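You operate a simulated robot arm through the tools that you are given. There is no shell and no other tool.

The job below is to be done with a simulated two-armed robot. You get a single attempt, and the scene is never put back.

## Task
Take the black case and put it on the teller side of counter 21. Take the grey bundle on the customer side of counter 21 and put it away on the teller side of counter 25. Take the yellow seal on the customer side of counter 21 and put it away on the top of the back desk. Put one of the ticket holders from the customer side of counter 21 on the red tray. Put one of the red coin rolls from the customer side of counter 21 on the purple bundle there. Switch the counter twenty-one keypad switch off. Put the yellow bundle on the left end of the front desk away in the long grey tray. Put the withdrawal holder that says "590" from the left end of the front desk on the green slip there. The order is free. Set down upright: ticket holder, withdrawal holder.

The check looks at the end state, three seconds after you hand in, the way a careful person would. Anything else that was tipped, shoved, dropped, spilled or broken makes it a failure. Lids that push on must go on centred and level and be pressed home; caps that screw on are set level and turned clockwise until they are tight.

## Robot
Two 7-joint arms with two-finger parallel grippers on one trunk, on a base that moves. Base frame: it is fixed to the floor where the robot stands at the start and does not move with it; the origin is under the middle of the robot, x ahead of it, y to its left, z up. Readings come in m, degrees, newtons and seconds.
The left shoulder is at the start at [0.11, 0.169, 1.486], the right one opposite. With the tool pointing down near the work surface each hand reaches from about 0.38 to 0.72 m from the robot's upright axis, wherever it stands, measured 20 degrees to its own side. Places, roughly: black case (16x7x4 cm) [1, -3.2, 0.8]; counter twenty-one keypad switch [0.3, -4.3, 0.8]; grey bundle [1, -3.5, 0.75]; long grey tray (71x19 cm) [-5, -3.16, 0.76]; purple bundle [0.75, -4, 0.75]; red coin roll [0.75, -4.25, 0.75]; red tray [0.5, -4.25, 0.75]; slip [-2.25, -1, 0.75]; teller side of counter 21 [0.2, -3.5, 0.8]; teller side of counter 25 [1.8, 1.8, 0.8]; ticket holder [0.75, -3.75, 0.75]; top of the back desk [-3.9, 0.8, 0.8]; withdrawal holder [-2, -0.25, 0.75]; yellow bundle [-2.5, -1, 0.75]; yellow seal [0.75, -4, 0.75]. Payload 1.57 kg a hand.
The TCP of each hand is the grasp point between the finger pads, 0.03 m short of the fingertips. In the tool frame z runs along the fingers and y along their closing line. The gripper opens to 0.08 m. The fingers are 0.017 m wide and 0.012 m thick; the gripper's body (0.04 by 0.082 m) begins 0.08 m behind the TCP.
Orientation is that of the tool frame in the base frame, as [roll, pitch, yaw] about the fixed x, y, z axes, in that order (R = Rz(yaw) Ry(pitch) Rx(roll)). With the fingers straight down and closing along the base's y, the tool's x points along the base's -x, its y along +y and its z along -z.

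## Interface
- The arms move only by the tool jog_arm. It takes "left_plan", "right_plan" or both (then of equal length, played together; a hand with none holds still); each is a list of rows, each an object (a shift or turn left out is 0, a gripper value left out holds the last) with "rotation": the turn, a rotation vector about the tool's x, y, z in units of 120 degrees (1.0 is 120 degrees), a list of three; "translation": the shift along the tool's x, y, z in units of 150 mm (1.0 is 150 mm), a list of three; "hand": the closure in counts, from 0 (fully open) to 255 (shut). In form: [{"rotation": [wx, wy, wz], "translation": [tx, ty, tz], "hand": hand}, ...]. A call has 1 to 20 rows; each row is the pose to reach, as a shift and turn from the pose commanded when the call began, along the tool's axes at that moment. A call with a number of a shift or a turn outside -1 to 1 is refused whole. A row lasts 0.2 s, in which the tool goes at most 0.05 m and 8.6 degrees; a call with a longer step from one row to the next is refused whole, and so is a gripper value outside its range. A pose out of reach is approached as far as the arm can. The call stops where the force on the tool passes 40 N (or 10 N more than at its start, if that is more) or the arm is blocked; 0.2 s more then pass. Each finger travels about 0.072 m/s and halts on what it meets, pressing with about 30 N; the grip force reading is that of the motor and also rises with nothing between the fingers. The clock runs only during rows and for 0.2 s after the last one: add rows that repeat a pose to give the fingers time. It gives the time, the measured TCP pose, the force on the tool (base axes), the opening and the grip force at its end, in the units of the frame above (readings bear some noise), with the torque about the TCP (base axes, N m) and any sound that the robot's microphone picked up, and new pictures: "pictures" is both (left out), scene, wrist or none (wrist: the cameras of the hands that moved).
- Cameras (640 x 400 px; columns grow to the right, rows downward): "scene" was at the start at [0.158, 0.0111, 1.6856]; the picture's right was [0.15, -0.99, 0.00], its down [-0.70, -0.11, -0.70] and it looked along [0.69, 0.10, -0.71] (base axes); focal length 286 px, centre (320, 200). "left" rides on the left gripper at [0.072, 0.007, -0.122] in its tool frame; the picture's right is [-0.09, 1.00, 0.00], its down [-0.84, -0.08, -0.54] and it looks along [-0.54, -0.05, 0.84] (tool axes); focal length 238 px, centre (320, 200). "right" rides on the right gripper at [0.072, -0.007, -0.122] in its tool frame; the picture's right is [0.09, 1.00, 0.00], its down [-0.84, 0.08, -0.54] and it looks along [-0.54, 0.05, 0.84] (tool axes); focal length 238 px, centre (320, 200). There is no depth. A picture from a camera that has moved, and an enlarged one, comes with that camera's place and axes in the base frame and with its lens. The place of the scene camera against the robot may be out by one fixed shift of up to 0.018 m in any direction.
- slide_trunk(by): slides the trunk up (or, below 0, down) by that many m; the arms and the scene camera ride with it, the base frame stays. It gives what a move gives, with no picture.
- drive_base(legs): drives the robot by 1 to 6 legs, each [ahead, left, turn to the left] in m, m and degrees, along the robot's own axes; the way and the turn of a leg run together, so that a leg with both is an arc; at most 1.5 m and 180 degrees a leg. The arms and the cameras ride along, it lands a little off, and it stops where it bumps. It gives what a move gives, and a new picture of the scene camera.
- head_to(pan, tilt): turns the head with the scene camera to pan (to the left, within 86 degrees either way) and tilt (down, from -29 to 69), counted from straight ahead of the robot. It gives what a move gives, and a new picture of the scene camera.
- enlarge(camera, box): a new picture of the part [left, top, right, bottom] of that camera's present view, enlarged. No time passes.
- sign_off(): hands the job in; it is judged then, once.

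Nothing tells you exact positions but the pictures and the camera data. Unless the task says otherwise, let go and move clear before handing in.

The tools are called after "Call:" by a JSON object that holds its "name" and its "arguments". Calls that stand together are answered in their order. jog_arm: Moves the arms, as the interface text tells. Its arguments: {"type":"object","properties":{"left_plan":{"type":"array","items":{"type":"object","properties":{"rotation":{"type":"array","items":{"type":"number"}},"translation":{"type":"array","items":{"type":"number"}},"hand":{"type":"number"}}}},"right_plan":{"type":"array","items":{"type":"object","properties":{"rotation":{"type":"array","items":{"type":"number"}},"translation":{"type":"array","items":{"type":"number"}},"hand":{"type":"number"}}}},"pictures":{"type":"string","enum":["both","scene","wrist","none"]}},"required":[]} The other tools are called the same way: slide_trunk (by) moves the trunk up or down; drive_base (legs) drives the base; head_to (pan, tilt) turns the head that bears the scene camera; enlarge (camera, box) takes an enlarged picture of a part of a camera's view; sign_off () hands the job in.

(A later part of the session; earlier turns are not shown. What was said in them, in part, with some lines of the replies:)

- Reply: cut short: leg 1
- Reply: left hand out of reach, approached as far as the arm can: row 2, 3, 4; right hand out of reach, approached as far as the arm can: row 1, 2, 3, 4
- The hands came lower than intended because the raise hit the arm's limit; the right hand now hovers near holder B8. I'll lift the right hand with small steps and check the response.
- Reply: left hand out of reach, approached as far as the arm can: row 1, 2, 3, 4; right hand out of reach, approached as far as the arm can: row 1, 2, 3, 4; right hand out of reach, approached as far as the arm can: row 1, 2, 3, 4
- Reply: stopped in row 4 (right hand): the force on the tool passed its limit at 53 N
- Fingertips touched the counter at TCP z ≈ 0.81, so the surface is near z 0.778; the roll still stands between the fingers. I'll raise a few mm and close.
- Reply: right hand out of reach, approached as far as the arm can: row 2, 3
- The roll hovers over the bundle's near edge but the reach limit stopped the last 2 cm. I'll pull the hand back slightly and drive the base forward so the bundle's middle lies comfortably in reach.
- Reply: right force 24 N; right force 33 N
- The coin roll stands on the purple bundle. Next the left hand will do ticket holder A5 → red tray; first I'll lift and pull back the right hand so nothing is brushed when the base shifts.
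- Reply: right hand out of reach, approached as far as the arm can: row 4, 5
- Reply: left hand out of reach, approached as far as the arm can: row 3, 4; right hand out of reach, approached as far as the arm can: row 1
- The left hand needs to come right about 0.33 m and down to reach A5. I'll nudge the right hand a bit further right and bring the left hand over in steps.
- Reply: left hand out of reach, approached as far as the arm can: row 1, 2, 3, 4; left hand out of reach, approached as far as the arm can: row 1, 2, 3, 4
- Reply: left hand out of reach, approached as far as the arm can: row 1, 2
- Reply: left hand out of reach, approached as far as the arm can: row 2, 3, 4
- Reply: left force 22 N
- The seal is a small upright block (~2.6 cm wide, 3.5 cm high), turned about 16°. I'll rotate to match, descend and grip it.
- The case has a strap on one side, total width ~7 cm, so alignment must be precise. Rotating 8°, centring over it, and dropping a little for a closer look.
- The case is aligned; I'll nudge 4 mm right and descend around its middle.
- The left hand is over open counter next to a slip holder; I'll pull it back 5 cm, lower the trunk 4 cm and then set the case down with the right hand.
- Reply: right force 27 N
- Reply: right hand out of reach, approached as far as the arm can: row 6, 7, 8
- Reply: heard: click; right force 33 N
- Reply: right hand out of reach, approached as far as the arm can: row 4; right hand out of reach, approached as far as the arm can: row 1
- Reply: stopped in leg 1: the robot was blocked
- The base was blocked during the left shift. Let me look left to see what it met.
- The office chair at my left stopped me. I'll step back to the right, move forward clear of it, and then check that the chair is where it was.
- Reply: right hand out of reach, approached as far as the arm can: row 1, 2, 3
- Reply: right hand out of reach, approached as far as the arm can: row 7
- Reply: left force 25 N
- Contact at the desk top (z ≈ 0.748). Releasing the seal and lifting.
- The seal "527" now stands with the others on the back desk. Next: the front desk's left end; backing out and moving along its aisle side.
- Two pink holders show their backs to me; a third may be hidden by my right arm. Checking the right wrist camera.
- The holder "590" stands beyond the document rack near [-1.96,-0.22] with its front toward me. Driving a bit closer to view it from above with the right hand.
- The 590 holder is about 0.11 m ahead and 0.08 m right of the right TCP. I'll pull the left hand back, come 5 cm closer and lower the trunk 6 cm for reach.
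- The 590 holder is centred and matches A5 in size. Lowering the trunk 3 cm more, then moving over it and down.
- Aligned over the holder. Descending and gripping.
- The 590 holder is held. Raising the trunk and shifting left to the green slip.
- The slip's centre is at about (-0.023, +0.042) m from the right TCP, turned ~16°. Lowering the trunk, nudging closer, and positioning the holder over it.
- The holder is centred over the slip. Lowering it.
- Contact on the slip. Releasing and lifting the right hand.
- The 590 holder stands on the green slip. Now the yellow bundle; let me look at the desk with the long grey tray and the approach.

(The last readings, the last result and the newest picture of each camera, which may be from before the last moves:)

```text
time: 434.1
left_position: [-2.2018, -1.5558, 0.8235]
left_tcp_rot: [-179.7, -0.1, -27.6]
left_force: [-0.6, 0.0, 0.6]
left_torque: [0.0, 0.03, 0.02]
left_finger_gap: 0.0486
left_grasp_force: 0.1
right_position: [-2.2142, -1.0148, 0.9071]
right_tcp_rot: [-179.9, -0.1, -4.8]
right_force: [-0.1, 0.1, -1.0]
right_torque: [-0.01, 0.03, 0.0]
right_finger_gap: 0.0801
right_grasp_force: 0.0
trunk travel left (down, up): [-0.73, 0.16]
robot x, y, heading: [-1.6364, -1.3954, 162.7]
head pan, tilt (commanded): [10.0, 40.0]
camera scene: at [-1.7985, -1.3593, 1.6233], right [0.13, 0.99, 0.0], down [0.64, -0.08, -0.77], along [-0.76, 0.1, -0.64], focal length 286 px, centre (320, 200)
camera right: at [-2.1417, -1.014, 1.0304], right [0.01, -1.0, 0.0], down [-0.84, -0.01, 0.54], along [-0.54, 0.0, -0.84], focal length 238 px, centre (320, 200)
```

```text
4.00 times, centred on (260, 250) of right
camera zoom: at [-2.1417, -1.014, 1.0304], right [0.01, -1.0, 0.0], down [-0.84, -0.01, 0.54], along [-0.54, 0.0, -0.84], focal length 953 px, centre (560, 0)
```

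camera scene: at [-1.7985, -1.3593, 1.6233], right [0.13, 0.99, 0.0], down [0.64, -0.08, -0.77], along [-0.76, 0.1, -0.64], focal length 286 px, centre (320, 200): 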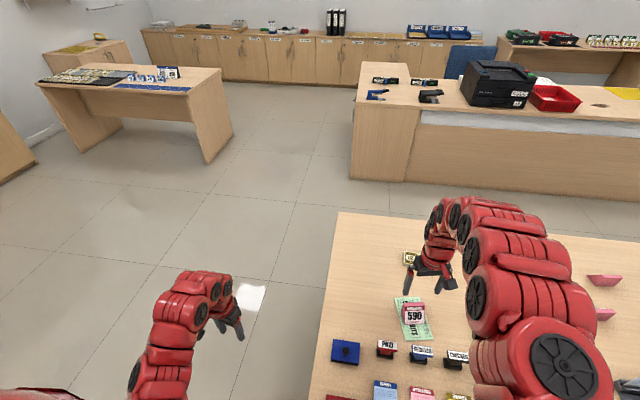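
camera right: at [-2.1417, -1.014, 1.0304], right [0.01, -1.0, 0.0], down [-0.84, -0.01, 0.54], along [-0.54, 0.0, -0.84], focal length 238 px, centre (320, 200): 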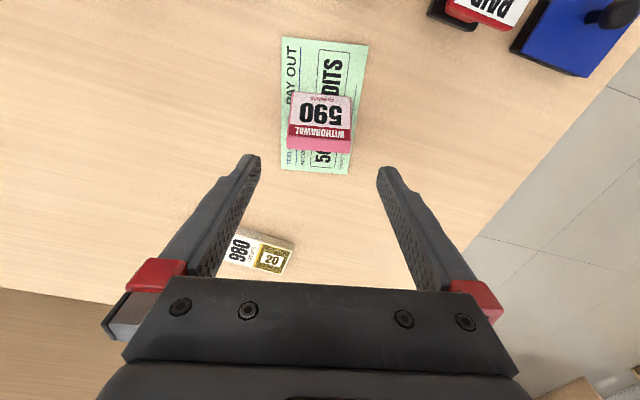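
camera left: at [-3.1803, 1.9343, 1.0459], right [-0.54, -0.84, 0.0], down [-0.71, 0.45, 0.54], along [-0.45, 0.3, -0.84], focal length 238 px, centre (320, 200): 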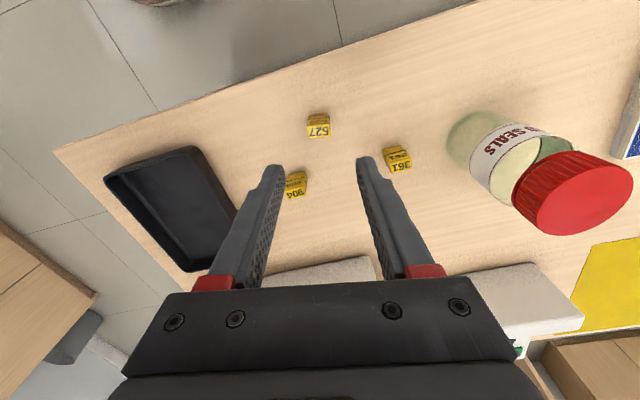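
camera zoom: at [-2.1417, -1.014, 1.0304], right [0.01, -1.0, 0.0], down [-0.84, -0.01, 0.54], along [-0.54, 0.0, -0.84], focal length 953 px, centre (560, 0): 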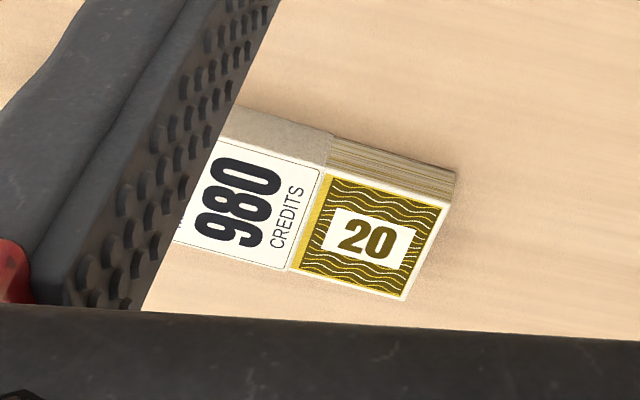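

The grey tray is on the far desk, reachable from its near side. I'll pick the yellow "980" bundle from the front desk's left end; driving around to it.

Call:
{"name": "slide_trunk", "arguments": {"by": 0.07}}

Call:
{"name": "drive_base", "arguments": {"legs": [[0, 0.75, 0], [1.03, 0, 0], [0, 0, -90]]}}

Call:
{"name": "head_to", "arguments": {"pan": 0, "tilt": 50}}

Call:
{"name": "enlarge", "arguments": {"camera": "right", "box": [0, 0, 640, 400]}}

```text
time: 435.2
left_position: [-2.201, -1.5561, 0.8927]
left_tcp_rot: [-179.8, -0.1, -27.7]
left_force: [-0.4, 0.7, -1.2]
left_torque: [-0.01, 0.0, 0.01]
left_finger_gap: 0.0488
left_grasp_force: 0.1
right_position: [-2.2141, -1.0147, 0.9764]
right_tcp_rot: [-179.7, -0.2, -4.8]
right_force: [0.2, 0.5, 0.6]
right_torque: [-0.03, -0.02, 0.01]
right_finger_gap: 0.0799
right_grasp_force: 0.0
trunk travel left (down, up): [-0.8, 0.09]
robot x, y, heading: [-1.6326, -1.3947, 162.7]
head pan, tilt (commanded): [10.0, 40.0]
```

```text
time: 448.0
left_position: [-3.0073, -1.2353, 0.8919]
left_tcp_rot: [-179.7, 0.0, -117.8]
left_force: [0.0, -0.7, -0.5]
left_torque: [0.01, 0.0, 0.06]
left_finger_gap: 0.0488
left_grasp_force: 0.1
right_position: [-2.4655, -1.223, 0.9759]
right_tcp_rot: [-179.8, -0.1, -94.9]
right_force: [0.3, -1.0, 0.3]
right_torque: [0.0, -0.01, 0.03]
right_finger_gap: 0.0802
right_grasp_force: 0.0
trunk travel left (down, up): [-0.8, 0.09]
robot x, y, heading: [-2.8448, -1.798, 72.5]
head pan, tilt (commanded): [10.0, 40.0]
camera scene: at [-2.8121, -1.6413, 1.6933], right [0.99, -0.13, 0.0], down [-0.08, -0.64, -0.77], along [0.1, 0.76, -0.64], focal length 286 px, centre (320, 200)
```

scene: 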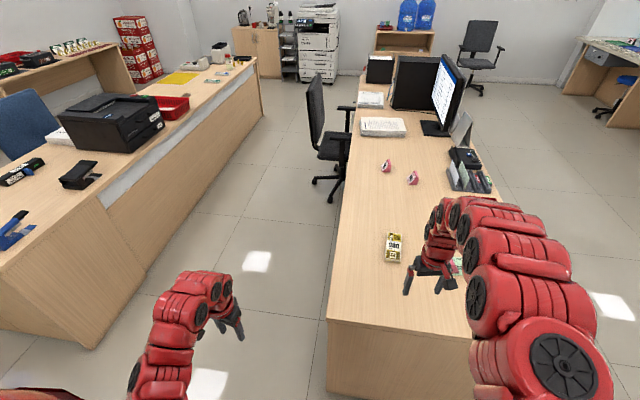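

```text
time: 448.7
left_position: [-3.0068, -1.234, 0.8908]
left_tcp_rot: [-179.6, -0.1, -117.8]
left_force: [0.8, 0.0, -0.2]
left_torque: [0.03, -0.01, 0.02]
left_finger_gap: 0.0486
left_grasp_force: 0.0
right_position: [-2.4636, -1.2237, 0.9774]
right_tcp_rot: [-179.9, -0.1, -95.0]
right_force: [0.1, -0.6, 0.5]
right_torque: [0.03, 0.02, -0.03]
right_finger_gap: 0.08
right_grasp_force: 0.0
trunk travel left (down, up): [-0.8, 0.09]
robot x, y, heading: [-2.8425, -1.7981, 72.7]
head pan, tilt (commanded): [0.0, 50.0]
camera scene: at [-2.7999, -1.6521, 1.6792], right [0.95, -0.3, 0.0], down [-0.23, -0.73, -0.64], along [0.19, 0.61, -0.77], focal length 286 px, centre (320, 200)
```

scene: 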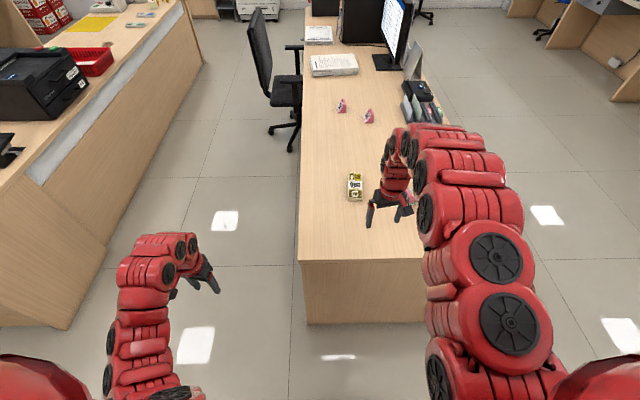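

```text
1.00 times, centred on (320, 200) of right (not enlarged: the box is as wide or as high as the picture)
camera zoom: at [-2.4635, -1.2949, 1.1001], right [-1.0, -0.01, 0.0], down [-0.01, 0.84, 0.54], along [0.0, 0.54, -0.84], focal length 238 px, centre (320, 200)
```

zoom: 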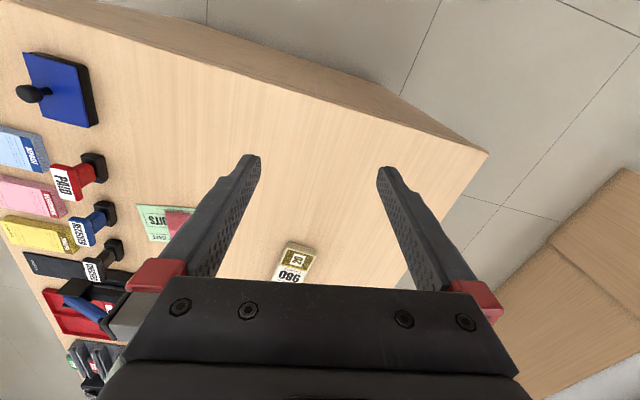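

Call:
{"name": "drive_base", "arguments": {"legs": [[0.3, 0, 0]]}}

Call:
{"name": "slide_trunk", "arguments": {"by": -0.08}}

Call:
{"name": "enlarge", "arguments": {"camera": "right", "box": [0, 0, 640, 400]}}

```text
time: 450.8
left_position: [-2.9191, -0.9508, 0.8933]
left_tcp_rot: [-179.6, -0.1, -117.7]
left_force: [-0.2, -0.9, -0.2]
left_torque: [0.0, 0.0, -0.01]
left_finger_gap: 0.0486
left_grasp_force: 0.0
right_position: [-2.3765, -0.9397, 0.9772]
right_tcp_rot: [-179.9, -0.1, -94.9]
right_force: [0.0, 0.3, -0.1]
right_torque: [0.0, -0.03, 0.0]
right_finger_gap: 0.0799
right_grasp_force: 0.1
trunk travel left (down, up): [-0.8, 0.09]
robot x, y, heading: [-2.7556, -1.5173, 72.8]
head pan, tilt (commanded): [0.0, 50.0]
camera scene: at [-2.7115, -1.3685, 1.6793], right [0.95, -0.3, 0.0], down [-0.23, -0.73, -0.64], along [0.19, 0.61, -0.77], focal length 286 px, centre (320, 200)
```

scene: 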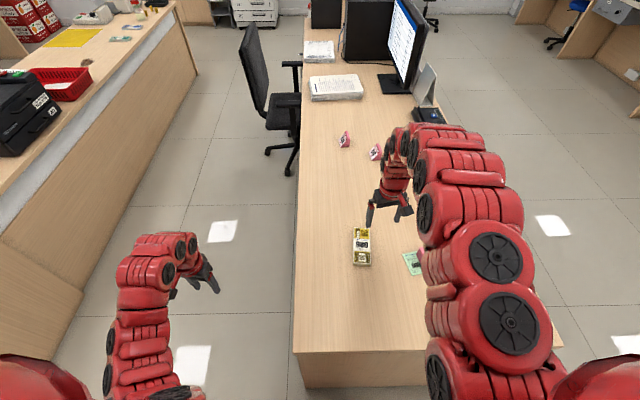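

```text
time: 451.9
left_position: [-2.9175, -0.9501, 0.813]
left_tcp_rot: [-179.8, -0.2, -117.8]
left_force: [-0.1, -0.6, -0.3]
left_torque: [-0.03, -0.01, 0.01]
left_finger_gap: 0.0482
left_grasp_force: 0.1
right_position: [-2.3762, -0.9383, 0.8975]
right_tcp_rot: [-179.8, -0.1, -94.9]
right_force: [-0.5, 0.4, 0.3]
right_torque: [0.01, -0.02, 0.0]
right_finger_gap: 0.0801
right_grasp_force: 0.0
trunk travel left (down, up): [-0.72, 0.17]
robot x, y, heading: [-2.7566, -1.5162, 72.8]
head pan, tilt (commanded): [0.0, 50.0]
```

```text
1.00 times, centred on (320, 200) of right (not enlarged: the box is as wide or as high as the picture)
camera zoom: at [-2.3753, -1.0101, 1.0201], right [-1.0, -0.01, 0.0], down [-0.01, 0.84, 0.54], along [0.0, 0.54, -0.84], focal length 238 px, centre (320, 200)
```

zoom: 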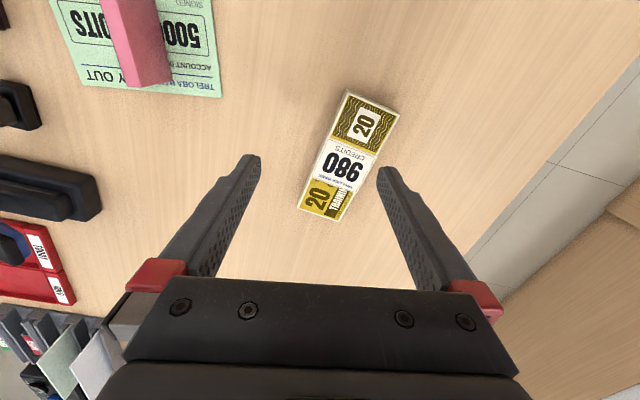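

The bundle is ~3 cm off and turned 15°. Lowering the trunk 4 cm more, aligning and descending.

Call:
{"name": "slide_trunk", "arguments": {"by": -0.04}}

Call:
{"name": "jog_arm", "arguments": {"right_plan": [{"translation": [-0.12, 0.1, 0], "rotation": [0, 0, 0.065]}, {"translation": [-0.257, 0.207, 0], "rotation": [0, 0, 0.125]}, {"translation": [-0.257, 0.207, 0.1], "rotation": [0, 0, 0.125]}], "pictures": "wrist"}}

```text
time: 452.8
left_position: [-2.9188, -0.9503, 0.7731]
left_tcp_rot: [-179.7, -0.1, -117.8]
left_force: [-1.2, 0.2, 0.0]
left_torque: [-0.01, -0.01, 0.01]
left_finger_gap: 0.0483
left_grasp_force: 0.0
right_position: [-2.3752, -0.9385, 0.8576]
right_tcp_rot: [-179.8, 0.0, -94.9]
right_force: [0.0, 1.4, 0.7]
right_torque: [0.04, -0.03, -0.07]
right_finger_gap: 0.0799
right_grasp_force: 0.1
trunk travel left (down, up): [-0.68, 0.21]
robot x, y, heading: [-2.7572, -1.5179, 72.8]
head pan, tilt (commanded): [0.0, 50.0]
```

```text
time: 453.6
left_position: [-2.9189, -0.9507, 0.7732]
left_tcp_rot: [-179.7, -0.1, -117.8]
left_force: [-0.1, -0.4, -0.6]
left_torque: [0.04, 0.03, -0.03]
left_finger_gap: 0.049
left_grasp_force: 0.1
right_position: [-2.4036, -0.8973, 0.8424]
right_tcp_rot: [-179.7, -0.1, -110.0]
right_force: [0.4, 0.6, -0.6]
right_torque: [0.0, 0.03, -0.01]
right_finger_gap: 0.0798
right_grasp_force: 0.0
trunk travel left (down, up): [-0.68, 0.21]
robot x, y, heading: [-2.7561, -1.5188, 72.6]
head pan, tilt (commanded): [0.0, 50.0]
camera right: at [-2.4213, -0.9666, 0.9649], right [-0.97, 0.25, 0.0], down [0.21, 0.81, 0.54], along [0.14, 0.52, -0.84], focal length 238 px, centre (320, 200)
```

right: 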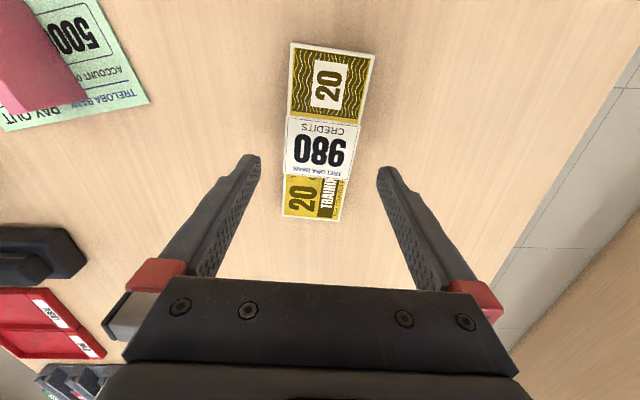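

Aligned. Descending and closing on the bundle.

Call:
{"name": "jog_arm", "arguments": {"right_plan": [{"translation": [0, 0, 0.15]}, {"translation": [0, 0, 0.3]}, {"translation": [0, 0, 0.38]}, {"translation": [0, 0, 0.38]}], "pictures": "none"}}

Call:
{"name": "jog_arm", "arguments": {"right_plan": [{"hand": 100}, {"hand": 255}, {"hand": 255}, {"hand": 255}, {"hand": 255}], "pictures": "wrist"}}

```text
time: 454.6
left_position: [-2.9187, -0.9516, 0.773]
left_tcp_rot: [-179.6, -0.1, -117.8]
left_force: [0.8, 0.0, -0.5]
left_torque: [0.0, 0.02, -0.03]
left_finger_gap: 0.0487
left_grasp_force: 0.0
right_position: [-2.4038, -0.8996, 0.7858]
right_tcp_rot: [-179.8, -0.1, -109.9]
right_force: [0.1, -0.1, 0.7]
right_torque: [0.02, -0.01, -0.02]
right_finger_gap: 0.0801
right_grasp_force: 0.1
trunk travel left (down, up): [-0.68, 0.21]
robot x, y, heading: [-2.7588, -1.5194, 72.6]
head pan, tilt (commanded): [0.0, 50.0]
```

```text
time: 455.8
left_position: [-2.9185, -0.9521, 0.7725]
left_tcp_rot: [-179.6, -0.1, -117.8]
left_force: [0.2, 0.7, 0.0]
left_torque: [-0.01, 0.02, 0.01]
left_finger_gap: 0.0485
left_grasp_force: 0.1
right_position: [-2.4037, -0.9, 0.7857]
right_tcp_rot: [-179.8, -0.1, -109.9]
right_force: [-0.1, 0.0, 0.0]
right_torque: [-0.01, 0.05, 0.03]
right_finger_gap: 0.0594
right_grasp_force: 29.9
trunk travel left (down, up): [-0.68, 0.21]
robot x, y, heading: [-2.7605, -1.5166, 72.5]
head pan, tilt (commanded): [0.0, 50.0]
camera right: at [-2.422, -0.969, 0.9084], right [-0.97, 0.25, 0.0], down [0.21, 0.81, 0.54], along [0.14, 0.52, -0.84], focal length 238 px, centre (320, 200)
```

right: 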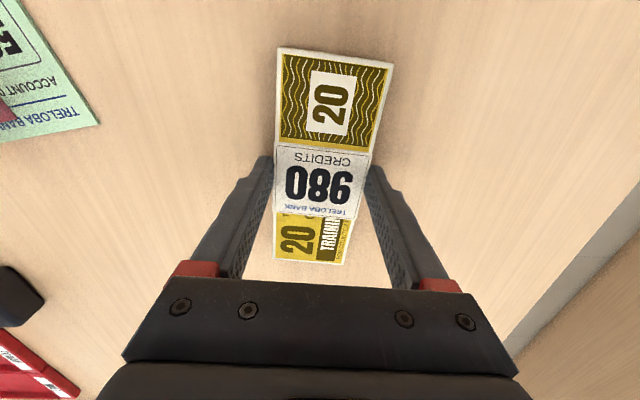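

The yellow bundle is held. Lifting and driving toward the far desk with the trays.

Call:
{"name": "jog_arm", "arguments": {"right_plan": [{"translation": [0, 0, -0.15]}, {"translation": [0, 0, -0.4]}, {"translation": [0, 0, -0.65]}, {"translation": [0, 0, -0.8]}], "pictures": "none"}}

Call:
{"name": "slide_trunk", "arguments": {"by": 0.12}}

Call:
{"name": "drive_base", "arguments": {"legs": [[-0.45, 0, 0], [0, 0, 90], [0, 1.5, 0]]}}

Call:
{"name": "head_to", "arguments": {"pan": 15, "tilt": 25}}

```text
time: 456.8
left_position: [-2.9186, -0.9532, 0.7738]
left_tcp_rot: [-179.7, -0.1, -117.7]
left_force: [0.4, 0.2, -0.7]
left_torque: [-0.01, 0.04, -0.01]
left_finger_gap: 0.0486
left_grasp_force: 0.0
right_position: [-2.4044, -0.8966, 0.9054]
right_tcp_rot: [-179.8, -0.1, -109.9]
right_force: [-0.7, 0.0, -0.4]
right_torque: [0.0, 0.04, 0.03]
right_finger_gap: 0.0592
right_grasp_force: 30.4
trunk travel left (down, up): [-0.68, 0.21]
robot x, y, heading: [-2.757, -1.5146, 72.7]
head pan, tilt (commanded): [0.0, 50.0]
```

```text
time: 458.2
left_position: [-2.9185, -0.9512, 0.894]
left_tcp_rot: [-179.8, -0.1, -117.8]
left_force: [-0.4, -0.4, -0.2]
left_torque: [0.0, 0.02, 0.0]
left_finger_gap: 0.0486
left_grasp_force: 0.1
right_position: [-2.4031, -0.8969, 1.0247]
right_tcp_rot: [-179.8, -0.1, -109.9]
right_force: [1.2, 0.2, -0.3]
right_torque: [-0.01, 0.01, 0.01]
right_finger_gap: 0.0593
right_grasp_force: 30.5
trunk travel left (down, up): [-0.8, 0.09]
robot x, y, heading: [-2.7548, -1.5182, 72.6]
head pan, tilt (commanded): [0.0, 50.0]
```

```text
time: 471.8
left_position: [-3.8791, -3.5606, 0.8931]
left_tcp_rot: [-179.8, -0.1, -26.5]
left_force: [1.2, -0.3, 0.3]
left_torque: [-0.01, 0.02, 0.0]
left_finger_gap: 0.0486
left_grasp_force: 0.1
right_position: [-3.945, -3.0458, 1.025]
right_tcp_rot: [-179.8, -0.1, -18.5]
right_force: [-0.3, 0.3, -0.9]
right_torque: [0.0, -0.03, 0.01]
right_finger_gap: 0.0593
right_grasp_force: 30.4
trunk travel left (down, up): [-0.8, 0.09]
robot x, y, heading: [-3.3147, -3.3827, 163.8]
head pan, tilt (commanded): [0.0, 50.0]
camera scene: at [-3.4712, -3.3414, 1.6791], right [0.28, 0.96, 0.0], down [0.74, -0.21, -0.64], along [-0.62, 0.18, -0.77], focal length 286 px, centre (320, 200)
```

scene: 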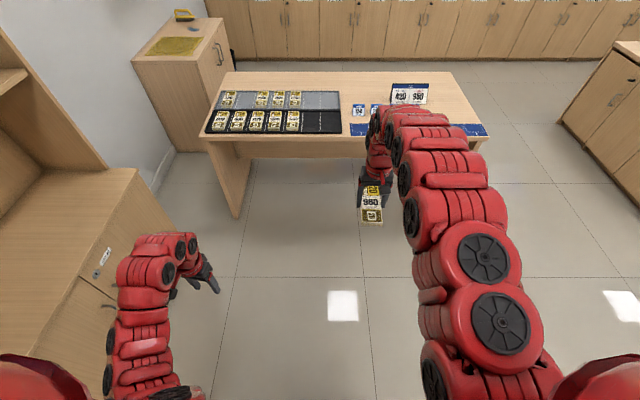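

```text
time: 472.7
left_position: [-3.8799, -3.5597, 0.8933]
left_tcp_rot: [-179.7, -0.2, -26.5]
left_force: [0.4, -0.8, -0.3]
left_torque: [-0.01, 0.0, -0.02]
left_finger_gap: 0.0486
left_grasp_force: 0.1
right_position: [-3.9459, -3.0469, 1.0245]
right_tcp_rot: [-179.8, -0.1, -18.6]
right_force: [0.2, -0.3, -0.9]
right_torque: [0.0, -0.02, 0.02]
right_finger_gap: 0.059
right_grasp_force: 29.5
trunk travel left (down, up): [-0.8, 0.09]
robot x, y, heading: [-3.3183, -3.3861, 163.7]
head pan, tilt (commanded): [15.0, 25.0]
camera scene: at [-3.4892, -3.3609, 1.7166], right [0.02, 1.0, 0.0], down [0.42, -0.01, -0.91], along [-0.91, 0.02, -0.42], focal length 286 px, centre (320, 200)
```

scene: 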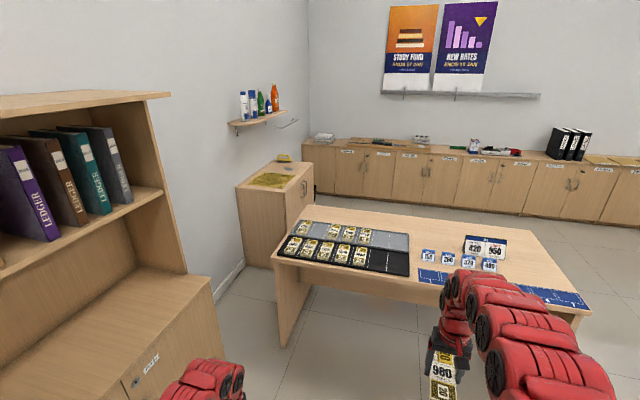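

Call:
{"name": "enlarge", "arguments": {"camera": "scene", "box": [260, 200, 440, 290]}}

```text
3.56 times, centred on (350, 245) of scene
camera zoom: at [-3.4892, -3.3609, 1.7166], right [0.02, 1.0, 0.0], down [0.42, -0.01, -0.91], along [-0.91, 0.02, -0.42], focal length 1018 px, centre (213, 40)
```

zoom: 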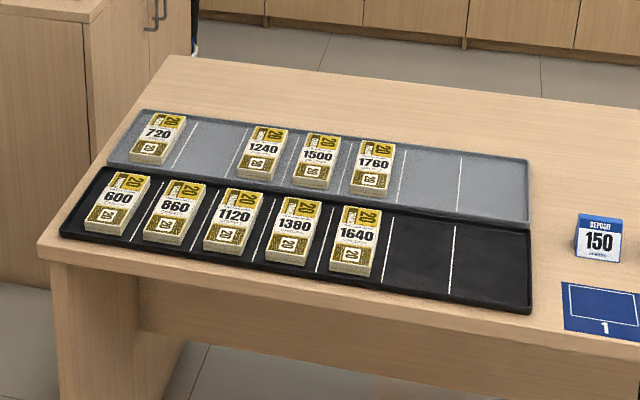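

The grey tray holds 720, [empty], 1240, 1500, 1760 — the 980 bundle fits the empty second slot. Driving up to the desk and then sliding left.

Call:
{"name": "drive_base", "arguments": {"legs": [[1.04, 0, -0.8], [0, 0.3, 0]]}}

Call:
{"name": "head_to", "arguments": {"pan": 30, "tilt": 45}}

Call:
{"name": "enlarge", "arguments": {"camera": "right", "box": [0, 0, 640, 400]}}

```text
time: 479.8
left_position: [-4.9749, -3.5364, 0.8932]
left_tcp_rot: [-179.7, -0.1, -27.4]
left_force: [-0.5, -0.7, -0.1]
left_torque: [-0.02, -0.01, -0.01]
left_finger_gap: 0.0487
left_grasp_force: 0.0
right_position: [-5.0325, -3.0228, 1.0235]
right_tcp_rot: [-179.8, 0.0, -19.6]
right_force: [-0.2, 0.0, -1.7]
right_torque: [-0.02, 0.02, 0.0]
right_finger_gap: 0.0592
right_grasp_force: 30.1
trunk travel left (down, up): [-0.8, 0.09]
robot x, y, heading: [-4.4115, -3.3695, 163.0]
head pan, tilt (commanded): [15.0, 25.0]
camera scene: at [-4.5825, -3.3449, 1.7167], right [0.04, 1.0, 0.0], down [0.42, -0.02, -0.91], along [-0.91, 0.03, -0.42], focal length 286 px, centre (320, 200)
```

scene: 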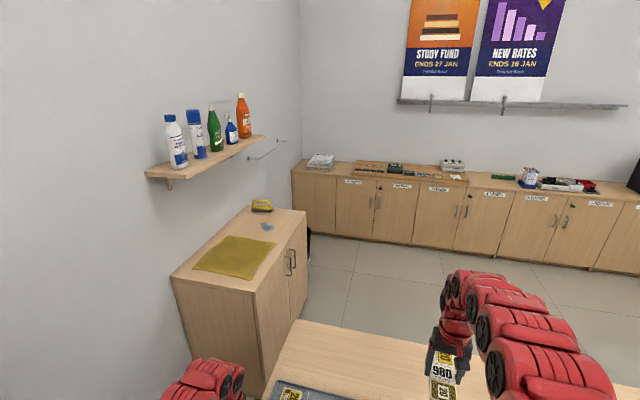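

```text
time: 480.6
left_position: [-4.9765, -3.5372, 0.8929]
left_tcp_rot: [-179.7, -0.1, -27.4]
left_force: [0.4, -0.5, -0.5]
left_torque: [0.01, -0.01, 0.02]
left_finger_gap: 0.0487
left_grasp_force: 0.1
right_position: [-5.0324, -3.0224, 1.0255]
right_tcp_rot: [-179.8, 0.0, -19.6]
right_force: [0.3, -0.3, -1.1]
right_torque: [0.02, 0.0, -0.01]
right_finger_gap: 0.0593
right_grasp_force: 30.4
trunk travel left (down, up): [-0.8, 0.09]
robot x, y, heading: [-4.4126, -3.3706, 163.0]
head pan, tilt (commanded): [30.0, 45.0]
camera scene: at [-4.5699, -3.367, 1.6861], right [-0.22, 0.97, 0.0], down [0.69, 0.16, -0.71], along [-0.69, -0.16, -0.71], focal length 286 px, centre (320, 200)
```

scene: 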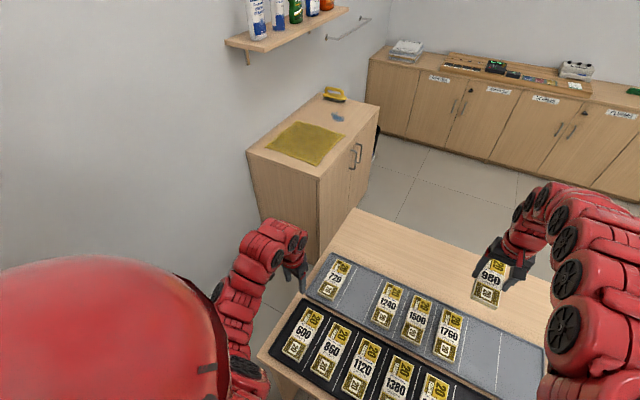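

```text
1.00 times, centred on (320, 200) of right (not enlarged: the box is as wide or as high as the picture)
camera zoom: at [-4.9627, -3.0411, 1.1473], right [-0.25, -0.97, 0.0], down [-0.82, 0.21, 0.54], along [-0.52, 0.14, -0.84], focal length 238 px, centre (320, 200)
```

zoom: 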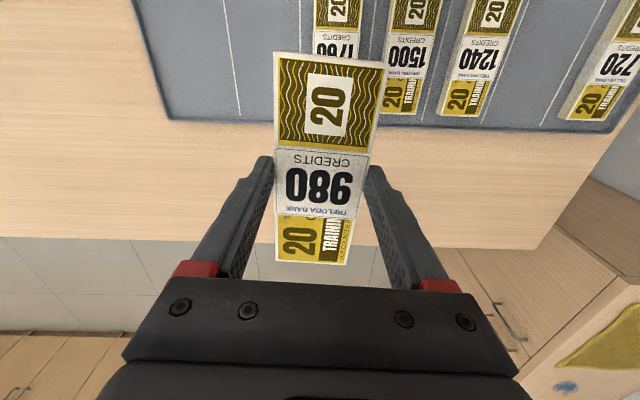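

The slot is ~0.31 m to the left of the right TCP. I'll shift the base left 0.1 m, ease the left hand outward, lower the trunk, and bring the bundle over.

Call:
{"name": "jog_arm", "arguments": {"left_plan": [{"translation": [0, 0.15, 0]}, {"translation": [0, 0.33, 0]}], "right_plan": [{"translation": [0.1, 0.2, 0.1]}, {"translation": [0.2, 0.45, 0.2]}], "pictures": "none"}}

Call:
{"name": "drive_base", "arguments": {"legs": [[0, 0.1, 0]]}}

Call:
{"name": "enlarge", "arguments": {"camera": "left", "box": [0, 0, 640, 400]}}

Call:
{"name": "enlarge", "arguments": {"camera": "right", "box": [0, 0, 640, 400]}}

```text
time: 481.2
left_position: [-4.9994, -3.582, 0.8922]
left_tcp_rot: [-179.6, 0.0, -27.5]
left_force: [-0.4, 0.1, -0.2]
left_torque: [0.03, -0.02, -0.01]
left_finger_gap: 0.0484
left_grasp_force: 0.0
right_position: [-5.0277, -3.0973, 0.9936]
right_tcp_rot: [-179.8, -0.2, -19.5]
right_force: [-0.4, 0.1, -0.7]
right_torque: [0.01, -0.04, -0.01]
right_finger_gap: 0.0593
right_grasp_force: 30.1
trunk travel left (down, up): [-0.8, 0.09]
robot x, y, heading: [-4.4129, -3.3734, 163.0]
head pan, tilt (commanded): [30.0, 45.0]
```

```text
time: 482.4
left_position: [-5.0275, -3.675, 0.8931]
left_tcp_rot: [-179.7, -0.1, -27.5]
left_force: [0.2, 0.3, 0.9]
left_torque: [0.01, 0.01, 0.02]
left_finger_gap: 0.0489
left_grasp_force: 0.0
right_position: [-5.0562, -3.1904, 0.9932]
right_tcp_rot: [-179.8, -0.1, -19.7]
right_force: [0.3, 0.7, -1.5]
right_torque: [-0.02, 0.02, 0.01]
right_finger_gap: 0.0594
right_grasp_force: 30.6
trunk travel left (down, up): [-0.8, 0.09]
robot x, y, heading: [-4.4381, -3.4673, 162.7]
head pan, tilt (commanded): [30.0, 45.0]
camera scene: at [-4.5988, -3.4612, 1.6861], right [-0.22, 0.97, 0.0], down [0.69, 0.16, -0.71], along [-0.69, -0.16, -0.71], focal length 286 px, centre (320, 200)
```

scene: 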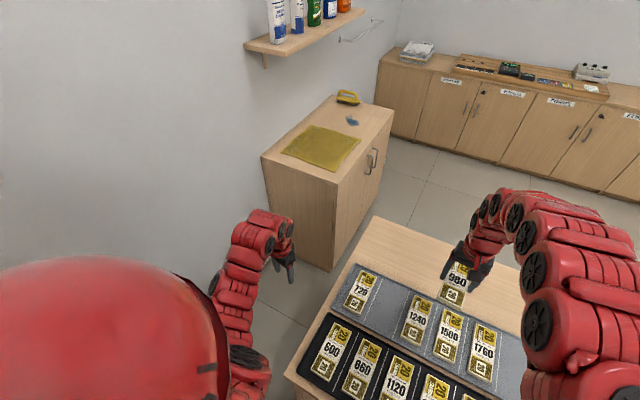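

```text
1.00 times, centred on (320, 200) of left (not enlarged: the box is as wide or as high as the picture)
camera zoom: at [-4.9673, -3.713, 1.0142], right [-0.54, -0.84, -0.01], down [-0.71, 0.45, 0.54], along [-0.45, 0.3, -0.84], focal length 238 px, centre (320, 200)
```

zoom: 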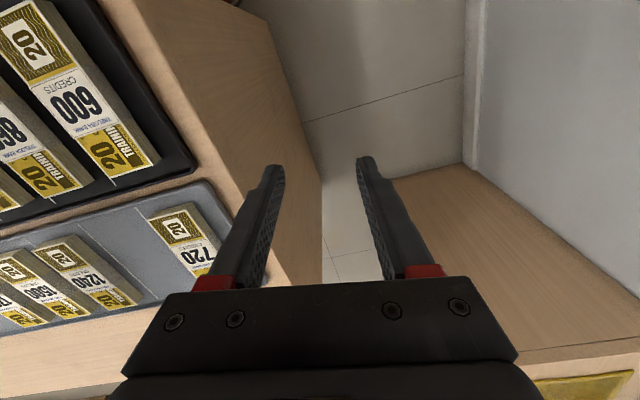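

```text
1.00 times, centred on (320, 200) of right (not enlarged: the box is as wide or as high as the picture)
camera zoom: at [-4.9856, -3.2086, 1.1171], right [-0.25, -0.97, 0.0], down [-0.82, 0.21, 0.54], along [-0.52, 0.14, -0.84], focal length 238 px, centre (320, 200)
```

zoom: 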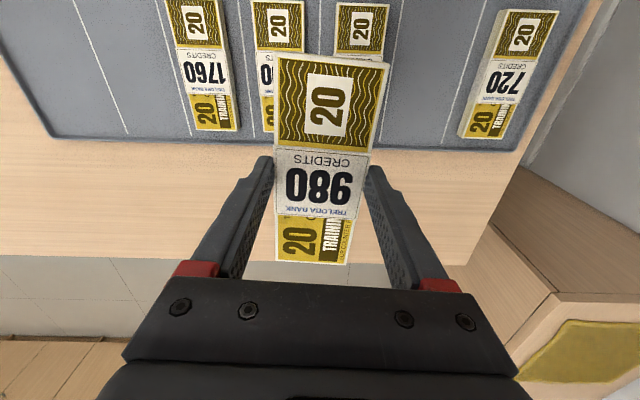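

The slot's centre line is at about (+0.05, +0.139) m. Lowering the trunk and moving the bundle over it.

Call:
{"name": "slide_trunk", "arguments": {"by": -0.09}}

Call:
{"name": "jog_arm", "arguments": {"right_plan": [{"translation": [0.1, 0.28, 0], "rotation": [0, 0, -0.01]}, {"translation": [0.2, 0.56, 0], "rotation": [0, 0, -0.02]}, {"translation": [0.3, 0.8, 0], "rotation": [0, 0, -0.03]}, {"translation": [0.345, 0.927, 0], "rotation": [0, 0, -0.03]}], "pictures": "both"}}

```text
time: 483.6
left_position: [-5.0282, -3.6757, 0.8042]
left_tcp_rot: [-179.7, 0.0, -27.5]
left_force: [0.0, 0.1, -0.2]
left_torque: [0.01, -0.01, 0.01]
left_finger_gap: 0.0486
left_grasp_force: 0.1
right_position: [-5.0562, -3.1899, 0.9038]
right_tcp_rot: [-179.8, -0.1, -19.6]
right_force: [1.1, 0.4, -0.6]
right_torque: [-0.01, 0.01, -0.03]
right_finger_gap: 0.059
right_grasp_force: 29.7
trunk travel left (down, up): [-0.71, 0.18]
robot x, y, heading: [-4.4427, -3.4656, 162.9]
head pan, tilt (commanded): [30.0, 45.0]
```

```text
time: 484.6
left_position: [-5.0283, -3.6753, 0.8029]
left_tcp_rot: [-179.7, -0.1, -27.6]
left_force: [-0.7, -0.4, 0.1]
left_torque: [0.01, -0.02, 0.02]
left_finger_gap: 0.0487
left_grasp_force: 0.1
right_position: [-5.0539, -3.3396, 0.9035]
right_tcp_rot: [-179.8, -0.2, -16.1]
right_force: [-0.3, 0.2, -0.9]
right_torque: [0.0, 0.01, -0.03]
right_finger_gap: 0.0592
right_grasp_force: 29.9
trunk travel left (down, up): [-0.71, 0.18]
robot x, y, heading: [-4.4403, -3.4646, 162.9]
head pan, tilt (commanded): [30.0, 45.0]
camera scene: at [-4.5988, -3.4621, 1.5961], right [-0.22, 0.97, 0.0], down [0.69, 0.16, -0.71], along [-0.69, -0.16, -0.71], focal length 286 px, centre (320, 200)
camera right: at [-4.9828, -3.3541, 1.0264], right [-0.19, -0.98, 0.0], down [-0.83, 0.16, 0.54], along [-0.53, 0.1, -0.84], focal length 238 px, centre (320, 200)
```

scene: 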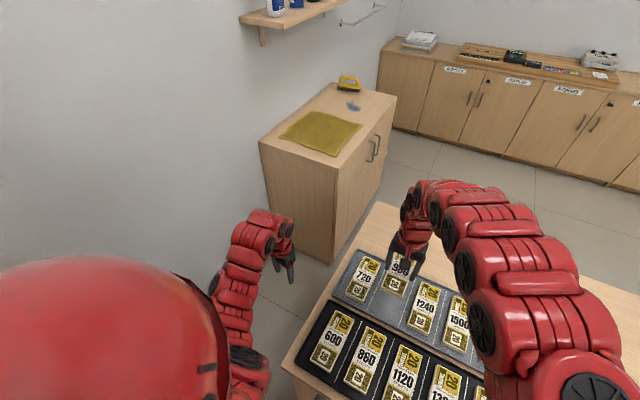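
right: 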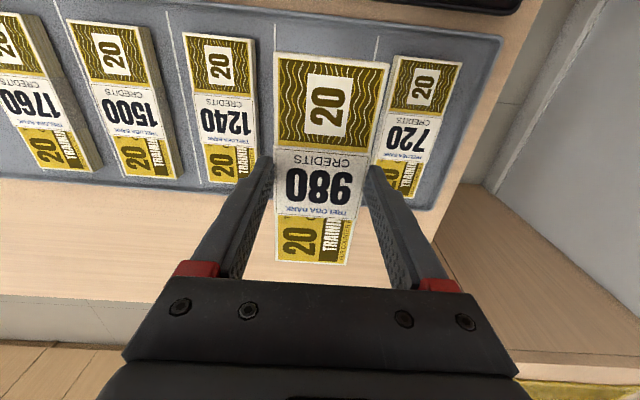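

Perfectly centred between 720 and 1240. Lowering into the tray.

Call:
{"name": "jog_arm", "arguments": {"right_plan": [{"translation": [0, 0, 0.2]}, {"translation": [0, 0, 0.4]}, {"translation": [0, 0, 0.6]}, {"translation": [0, 0, 0.65]}], "pictures": "wrist"}}

Call:
{"name": "jog_arm", "arguments": {"right_plan": [{"translation": [0, 0, 0.027]}], "pictures": "none"}}

Call:
{"name": "jog_arm", "arguments": {"right_plan": [{"translation": [0, 0, 0.02]}], "pictures": "none"}}

```text
time: 485.6
left_position: [-5.0277, -3.6755, 0.8032]
left_tcp_rot: [-179.7, -0.1, -27.5]
left_force: [0.0, 1.0, -0.2]
left_torque: [-0.03, -0.04, 0.01]
left_finger_gap: 0.0487
left_grasp_force: 0.1
right_position: [-5.0538, -3.3381, 0.8053]
right_tcp_rot: [-179.8, 0.0, -16.1]
right_force: [-0.1, -0.8, -0.9]
right_torque: [0.0, 0.01, -0.02]
right_finger_gap: 0.0592
right_grasp_force: 30.1
trunk travel left (down, up): [-0.71, 0.18]
robot x, y, heading: [-4.4405, -3.4659, 162.9]
head pan, tilt (commanded): [30.0, 45.0]
camera right: at [-4.9826, -3.3523, 0.9288], right [-0.19, -0.98, 0.0], down [-0.83, 0.16, 0.54], along [-0.53, 0.1, -0.84], focal length 238 px, centre (320, 200)
```

right: 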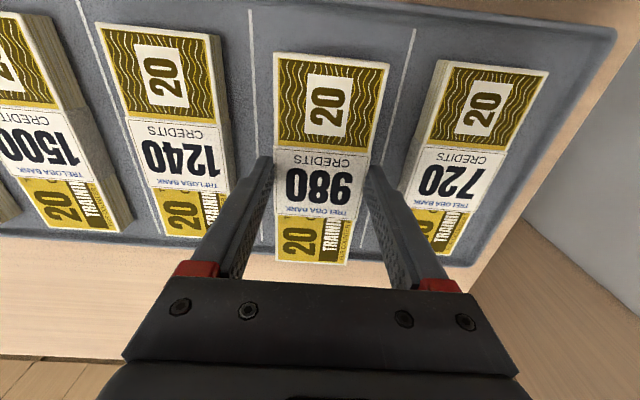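

```text
time: 486.0
left_position: [-5.0277, -3.6751, 0.8015]
left_tcp_rot: [-179.7, -0.2, -27.6]
left_force: [0.3, 0.3, 1.4]
left_torque: [0.0, 0.01, -0.01]
left_finger_gap: 0.0485
left_grasp_force: 0.0
right_position: [-5.0536, -3.3393, 0.8022]
right_tcp_rot: [-179.8, -0.1, -16.1]
right_force: [-0.4, -0.4, -1.6]
right_torque: [0.03, 0.0, -0.04]
right_finger_gap: 0.0589
right_grasp_force: 29.9
trunk travel left (down, up): [-0.71, 0.18]
robot x, y, heading: [-4.4385, -3.4656, 162.8]
head pan, tilt (commanded): [30.0, 45.0]
```

```text
time: 486.4
left_position: [-5.0287, -3.6747, 0.8021]
left_tcp_rot: [-179.7, -0.2, -27.5]
left_force: [-0.3, 0.4, 0.6]
left_torque: [0.0, -0.01, 0.02]
left_finger_gap: 0.0484
left_grasp_force: 0.0
right_position: [-5.0538, -3.3387, 0.8006]
right_tcp_rot: [-179.8, -0.2, -16.1]
right_force: [-0.2, -0.5, -1.1]
right_torque: [0.02, -0.02, 0.01]
right_finger_gap: 0.0593
right_grasp_force: 30.2
trunk travel left (down, up): [-0.71, 0.18]
robot x, y, heading: [-4.4409, -3.4679, 163.0]
head pan, tilt (commanded): [30.0, 45.0]
```

Call:
{"name": "jog_arm", "arguments": {"right_plan": [{"translation": [0, 0, 0.02]}], "pictures": "none"}}

Call:
{"name": "jog_arm", "arguments": {"right_plan": [{"translation": [0, 0, 0.015]}], "pictures": "none"}}

Call:
{"name": "jog_arm", "arguments": {"right_plan": [{"translation": [0, 0, 0.013]}], "pictures": "none"}}

Call:
{"name": "jog_arm", "arguments": {"right_plan": [{"translation": [0, 0, 0.013]}], "pictures": "none"}}

```text
time: 486.8
left_position: [-5.0279, -3.6757, 0.8028]
left_tcp_rot: [-179.7, 0.0, -27.4]
left_force: [-0.3, 0.0, -0.8]
left_torque: [-0.03, -0.01, 0.02]
left_finger_gap: 0.0486
left_grasp_force: 0.0
right_position: [-5.0534, -3.3388, 0.7965]
right_tcp_rot: [-179.8, -0.1, -16.1]
right_force: [-0.4, -0.3, -1.5]
right_torque: [-0.01, 0.01, -0.01]
right_finger_gap: 0.0591
right_grasp_force: 29.2
trunk travel left (down, up): [-0.71, 0.18]
robot x, y, heading: [-4.4396, -3.4668, 163.0]
head pan, tilt (commanded): [30.0, 45.0]
```

```text
time: 487.2
left_position: [-5.0274, -3.6751, 0.8023]
left_tcp_rot: [-179.7, -0.1, -27.5]
left_force: [0.3, -0.2, 0.3]
left_torque: [0.03, 0.01, 0.0]
left_finger_gap: 0.0485
left_grasp_force: 0.0
right_position: [-5.0529, -3.3383, 0.7936]
right_tcp_rot: [-179.8, -0.2, -16.1]
right_force: [0.9, -1.0, -1.1]
right_torque: [0.01, 0.05, 0.03]
right_finger_gap: 0.059
right_grasp_force: 29.5
trunk travel left (down, up): [-0.71, 0.18]
robot x, y, heading: [-4.4428, -3.4676, 163.1]
head pan, tilt (commanded): [30.0, 45.0]
```

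```text
time: 487.6
left_position: [-5.0279, -3.6746, 0.802]
left_tcp_rot: [-179.7, 0.0, -27.4]
left_force: [0.8, -0.1, 1.0]
left_torque: [-0.02, 0.02, -0.01]
left_finger_gap: 0.0485
left_grasp_force: 0.0
right_position: [-5.054, -3.3391, 0.7922]
right_tcp_rot: [-179.7, -0.1, -16.1]
right_force: [-0.1, -0.5, -0.4]
right_torque: [0.04, 0.04, 0.01]
right_finger_gap: 0.0591
right_grasp_force: 29.9
trunk travel left (down, up): [-0.71, 0.18]
robot x, y, heading: [-4.4444, -3.4653, 162.9]
head pan, tilt (commanded): [30.0, 45.0]
```

```text
time: 488.0
left_position: [-5.0285, -3.6745, 0.8013]
left_tcp_rot: [-179.7, 0.0, -27.5]
left_force: [0.2, -0.5, 0.5]
left_torque: [0.0, 0.0, 0.01]
left_finger_gap: 0.0484
left_grasp_force: 0.2
right_position: [-5.0525, -3.338, 0.7912]
right_tcp_rot: [-179.8, 0.0, -16.2]
right_force: [0.2, -0.4, -0.7]
right_torque: [0.03, -0.01, 0.01]
right_finger_gap: 0.0593
right_grasp_force: 30.1
trunk travel left (down, up): [-0.71, 0.18]
robot x, y, heading: [-4.435, -3.4674, 163.0]
head pan, tilt (commanded): [30.0, 45.0]
```

Call:
{"name": "jog_arm", "arguments": {"right_plan": [{"translation": [0, 0, 0.013]}], "pictures": "none"}}

Call:
{"name": "jog_arm", "arguments": {"right_plan": [{"translation": [0, 0, 0.012]}], "pictures": "none"}}

Call:
{"name": "jog_arm", "arguments": {"right_plan": [{"translation": [0, 0, 0.012]}], "pictures": "wrist"}}

```text
time: 488.4
left_position: [-5.0273, -3.6737, 0.8027]
left_tcp_rot: [-179.7, 0.0, -27.5]
left_force: [1.3, -0.2, -0.8]
left_torque: [-0.01, -0.02, -0.04]
left_finger_gap: 0.0485
left_grasp_force: 0.0
right_position: [-5.0536, -3.339, 0.7889]
right_tcp_rot: [-179.7, 0.0, -16.1]
right_force: [-0.5, 0.7, 10.9]
right_torque: [-0.34, -0.06, -0.09]
right_finger_gap: 0.0591
right_grasp_force: 29.5
trunk travel left (down, up): [-0.71, 0.18]
robot x, y, heading: [-4.4393, -3.4652, 162.9]
head pan, tilt (commanded): [30.0, 45.0]
```

```text
time: 488.8
left_position: [-5.0261, -3.6752, 0.8037]
left_tcp_rot: [-179.6, 0.0, -27.4]
left_force: [-0.2, 0.7, 0.5]
left_torque: [-0.02, 0.01, 0.0]
left_finger_gap: 0.0487
left_grasp_force: 0.1
right_position: [-5.052, -3.3388, 0.7897]
right_tcp_rot: [-179.9, 0.1, -16.1]
right_force: [-1.2, 2.1, 24.7]
right_torque: [-0.16, -0.2, -0.08]
right_finger_gap: 0.0592
right_grasp_force: 29.4
trunk travel left (down, up): [-0.71, 0.18]
robot x, y, heading: [-4.4371, -3.4633, 162.9]
head pan, tilt (commanded): [30.0, 45.0]
```

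```text
time: 489.2
left_position: [-5.027, -3.6748, 0.8042]
left_tcp_rot: [-179.8, 0.1, -27.5]
left_force: [-0.5, -0.1, -0.8]
left_torque: [0.01, 0.05, -0.01]
left_finger_gap: 0.0487
left_grasp_force: 0.0
right_position: [-5.0531, -3.3376, 0.7887]
right_tcp_rot: [-179.9, 0.2, -16.2]
right_force: [-0.6, 1.6, 31.9]
right_torque: [0.07, 0.09, -0.06]
right_finger_gap: 0.0598
right_grasp_force: 29.4
trunk travel left (down, up): [-0.71, 0.18]
robot x, y, heading: [-4.4385, -3.4654, 163.1]
head pan, tilt (commanded): [30.0, 45.0]
camera right: at [-4.9815, -3.3525, 0.9104], right [-0.19, -0.98, 0.0], down [-0.82, 0.16, 0.55], along [-0.54, 0.1, -0.84], focal length 238 px, centre (320, 200)
```

right: 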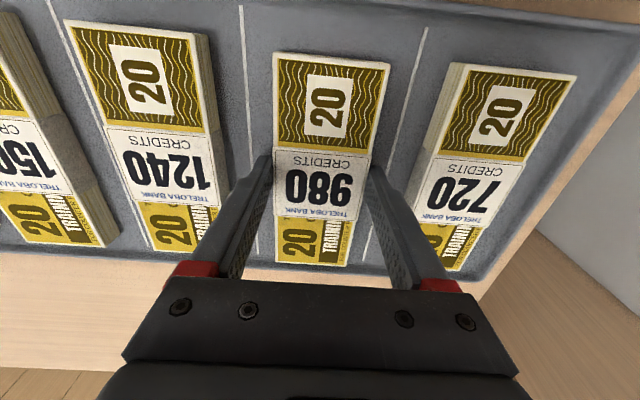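

The bundle is on the tray floor. Relieving, opening slightly and lifting.

Call:
{"name": "jog_arm", "arguments": {"right_plan": [{"translation": [0, 0, -0.022]}, {"translation": [0, 0, -0.022], "hand": 50}, {"translation": [0, 0, -0.022], "hand": 30}, {"translation": [0, 0, -0.022], "hand": 25}, {"translation": [0, 0, -0.1], "hand": 25}, {"translation": [0, 0, -0.35], "hand": 25}, {"translation": [0, 0, -0.65], "hand": 25}, {"translation": [0, 0, -0.9], "hand": 25}], "pictures": "both"}}

```text
time: 491.0
left_position: [-5.0286, -3.6759, 0.8027]
left_tcp_rot: [-179.7, -0.1, -27.5]
left_force: [0.4, 0.2, 0.4]
left_torque: [-0.01, 0.01, 0.02]
left_finger_gap: 0.0488
left_grasp_force: 0.0
right_position: [-5.0532, -3.3386, 0.9214]
right_tcp_rot: [-179.8, -0.1, -16.0]
right_force: [-0.3, 0.1, -0.4]
right_torque: [0.05, -0.01, -0.01]
right_finger_gap: 0.0722
right_grasp_force: 0.1
trunk travel left (down, up): [-0.71, 0.18]
robot x, y, heading: [-4.4395, -3.466, 163.0]
head pan, tilt (commanded): [30.0, 45.0]
camera scene: at [-4.598, -3.4618, 1.5961], right [-0.22, 0.97, 0.0], down [0.69, 0.16, -0.71], along [-0.69, -0.16, -0.71], focal length 286 px, centre (320, 200)
camera right: at [-4.9829, -3.3529, 1.044], right [-0.19, -0.98, 0.0], down [-0.83, 0.16, 0.54], along [-0.53, 0.1, -0.84], focal length 238 px, centre (320, 200)
```

scene: 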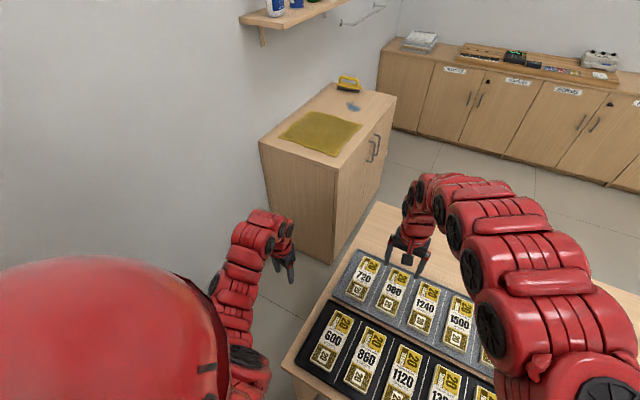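
right: 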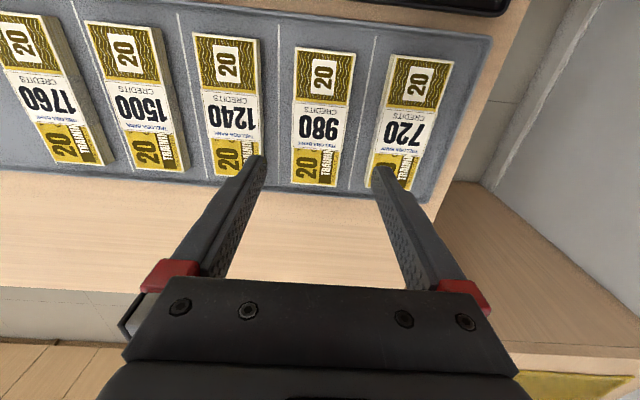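

The 980 bundle lies neatly in the grey tray. Raising the trunk and moving clear of the desk.

Call:
{"name": "slide_trunk", "arguments": {"by": 0.1}}

Call:
{"name": "drive_base", "arguments": {"legs": [[0, -0.35, 0], [-0.6, 0, 0]]}}

Call:
{"name": "head_to", "arguments": {"pan": 10, "tilt": 30}}

```text
time: 492.3
left_position: [-5.0286, -3.6753, 0.9033]
left_tcp_rot: [-179.7, 0.0, -27.5]
left_force: [-0.2, 0.4, -0.2]
left_torque: [0.01, -0.02, 0.03]
left_finger_gap: 0.0484
left_grasp_force: 0.0
right_position: [-5.0539, -3.34, 1.0194]
right_tcp_rot: [-179.8, -0.1, -16.1]
right_force: [0.1, -0.1, 0.1]
right_torque: [0.0, 0.01, 0.03]
right_finger_gap: 0.0722
right_grasp_force: 0.0
trunk travel left (down, up): [-0.81, 0.08]
robot x, y, heading: [-4.442, -3.4644, 163.2]
head pan, tilt (commanded): [30.0, 45.0]
```

```text
time: 497.6
left_position: [-4.354, -3.5175, 0.9032]
left_tcp_rot: [-179.7, -0.1, -27.5]
left_force: [-0.4, 0.1, 0.1]
left_torque: [-0.02, 0.0, 0.0]
left_finger_gap: 0.0485
left_grasp_force: 0.0
right_position: [-4.3818, -3.182, 1.0188]
right_tcp_rot: [-179.8, -0.1, -15.9]
right_force: [-0.3, 0.1, -0.2]
right_torque: [0.03, -0.02, 0.02]
right_finger_gap: 0.0719
right_grasp_force: 0.0
trunk travel left (down, up): [-0.81, 0.08]
robot x, y, heading: [-3.7664, -3.3077, 163.1]
head pan, tilt (commanded): [30.0, 45.0]
camera scene: at [-3.9257, -3.3037, 1.696], right [-0.23, 0.97, 0.0], down [0.69, 0.16, -0.71], along [-0.69, -0.16, -0.71], focal length 286 px, centre (320, 200)
```

scene: 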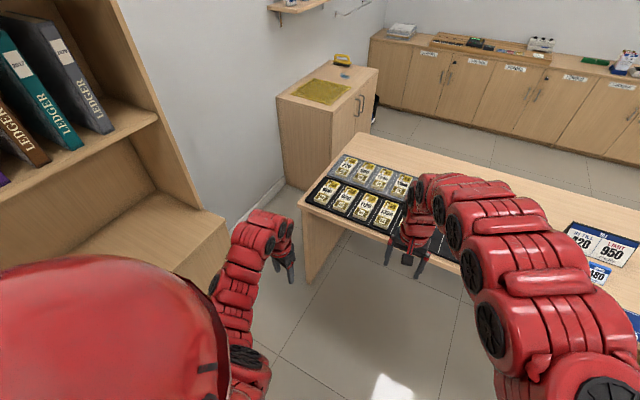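

```text
time: 498.4
left_position: [-4.3548, -3.5178, 0.9015]
left_tcp_rot: [-179.7, -0.2, -27.6]
left_force: [-0.1, 0.0, -0.1]
left_torque: [-0.02, 0.01, -0.01]
left_finger_gap: 0.0486
left_grasp_force: 0.1
right_position: [-4.381, -3.182, 1.021]
right_tcp_rot: [-179.8, -0.1, -16.0]
right_force: [-0.2, 0.3, 1.1]
right_torque: [0.01, -0.01, -0.01]
right_finger_gap: 0.072
right_grasp_force: 0.1
trunk travel left (down, up): [-0.81, 0.08]
robot x, y, heading: [-3.7683, -3.3116, 162.7]
head pan, tilt (commanded): [10.0, 30.0]
camera scene: at [-3.9358, -3.2747, 1.7186], right [0.12, 0.99, 0.0], down [0.5, -0.06, -0.87], along [-0.86, 0.1, -0.5], focal length 286 px, centre (320, 200)
```

scene: 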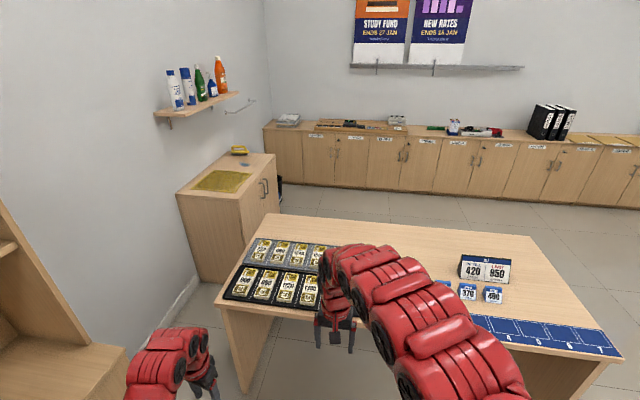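

All eight jobs are done, both hands are empty and clear of the desk, and nothing I passed looks tipped. I did bump the office chair by counter 25 once; it is still upright and its position looks unchanged within what I can measure from the pictures. Handing in.

Call:
{"name": "sign_off", "arguments": {}}

```text
The job is handed in.
```

All eight jobs are done and handed in, and I let go of everything and moved clear first. One thing might count against the result: while lining up at counter 25, the base bumped the office chair to its left. The chair is still upright. From the pictures it hasn't moved beyond my measuring error of about 4 cm, so I can't rule out a small nudge.

| Item | Where it is now |
|---|---|
| Black case | Teller side of counter 21, between the stamps and the mouse |
| Grey bundle ("500") | Teller side of counter 25, in the gap between the 450 and 550 bundles |
| Yellow seal ("527") | Top of the back desk, standing beside the two other seals |
| Ticket holder (A, 5 min) | Upright in the red tray |
| Red coin roll | Standing on the purple bundle |
| Counter 21 keypad | Off; I heard the switch click and its display is dark |
| Yellow bundle ("980") | Long grey tray, in the empty slot between 720 and 1240 |
| Withdrawal holder ("590") | Upright on the green slip |

Also, an early turn beside counter 21 was reported as cut short. It stopped less than a degree early, and the fire extinguisher and cart nearby were in place when I saw them later.
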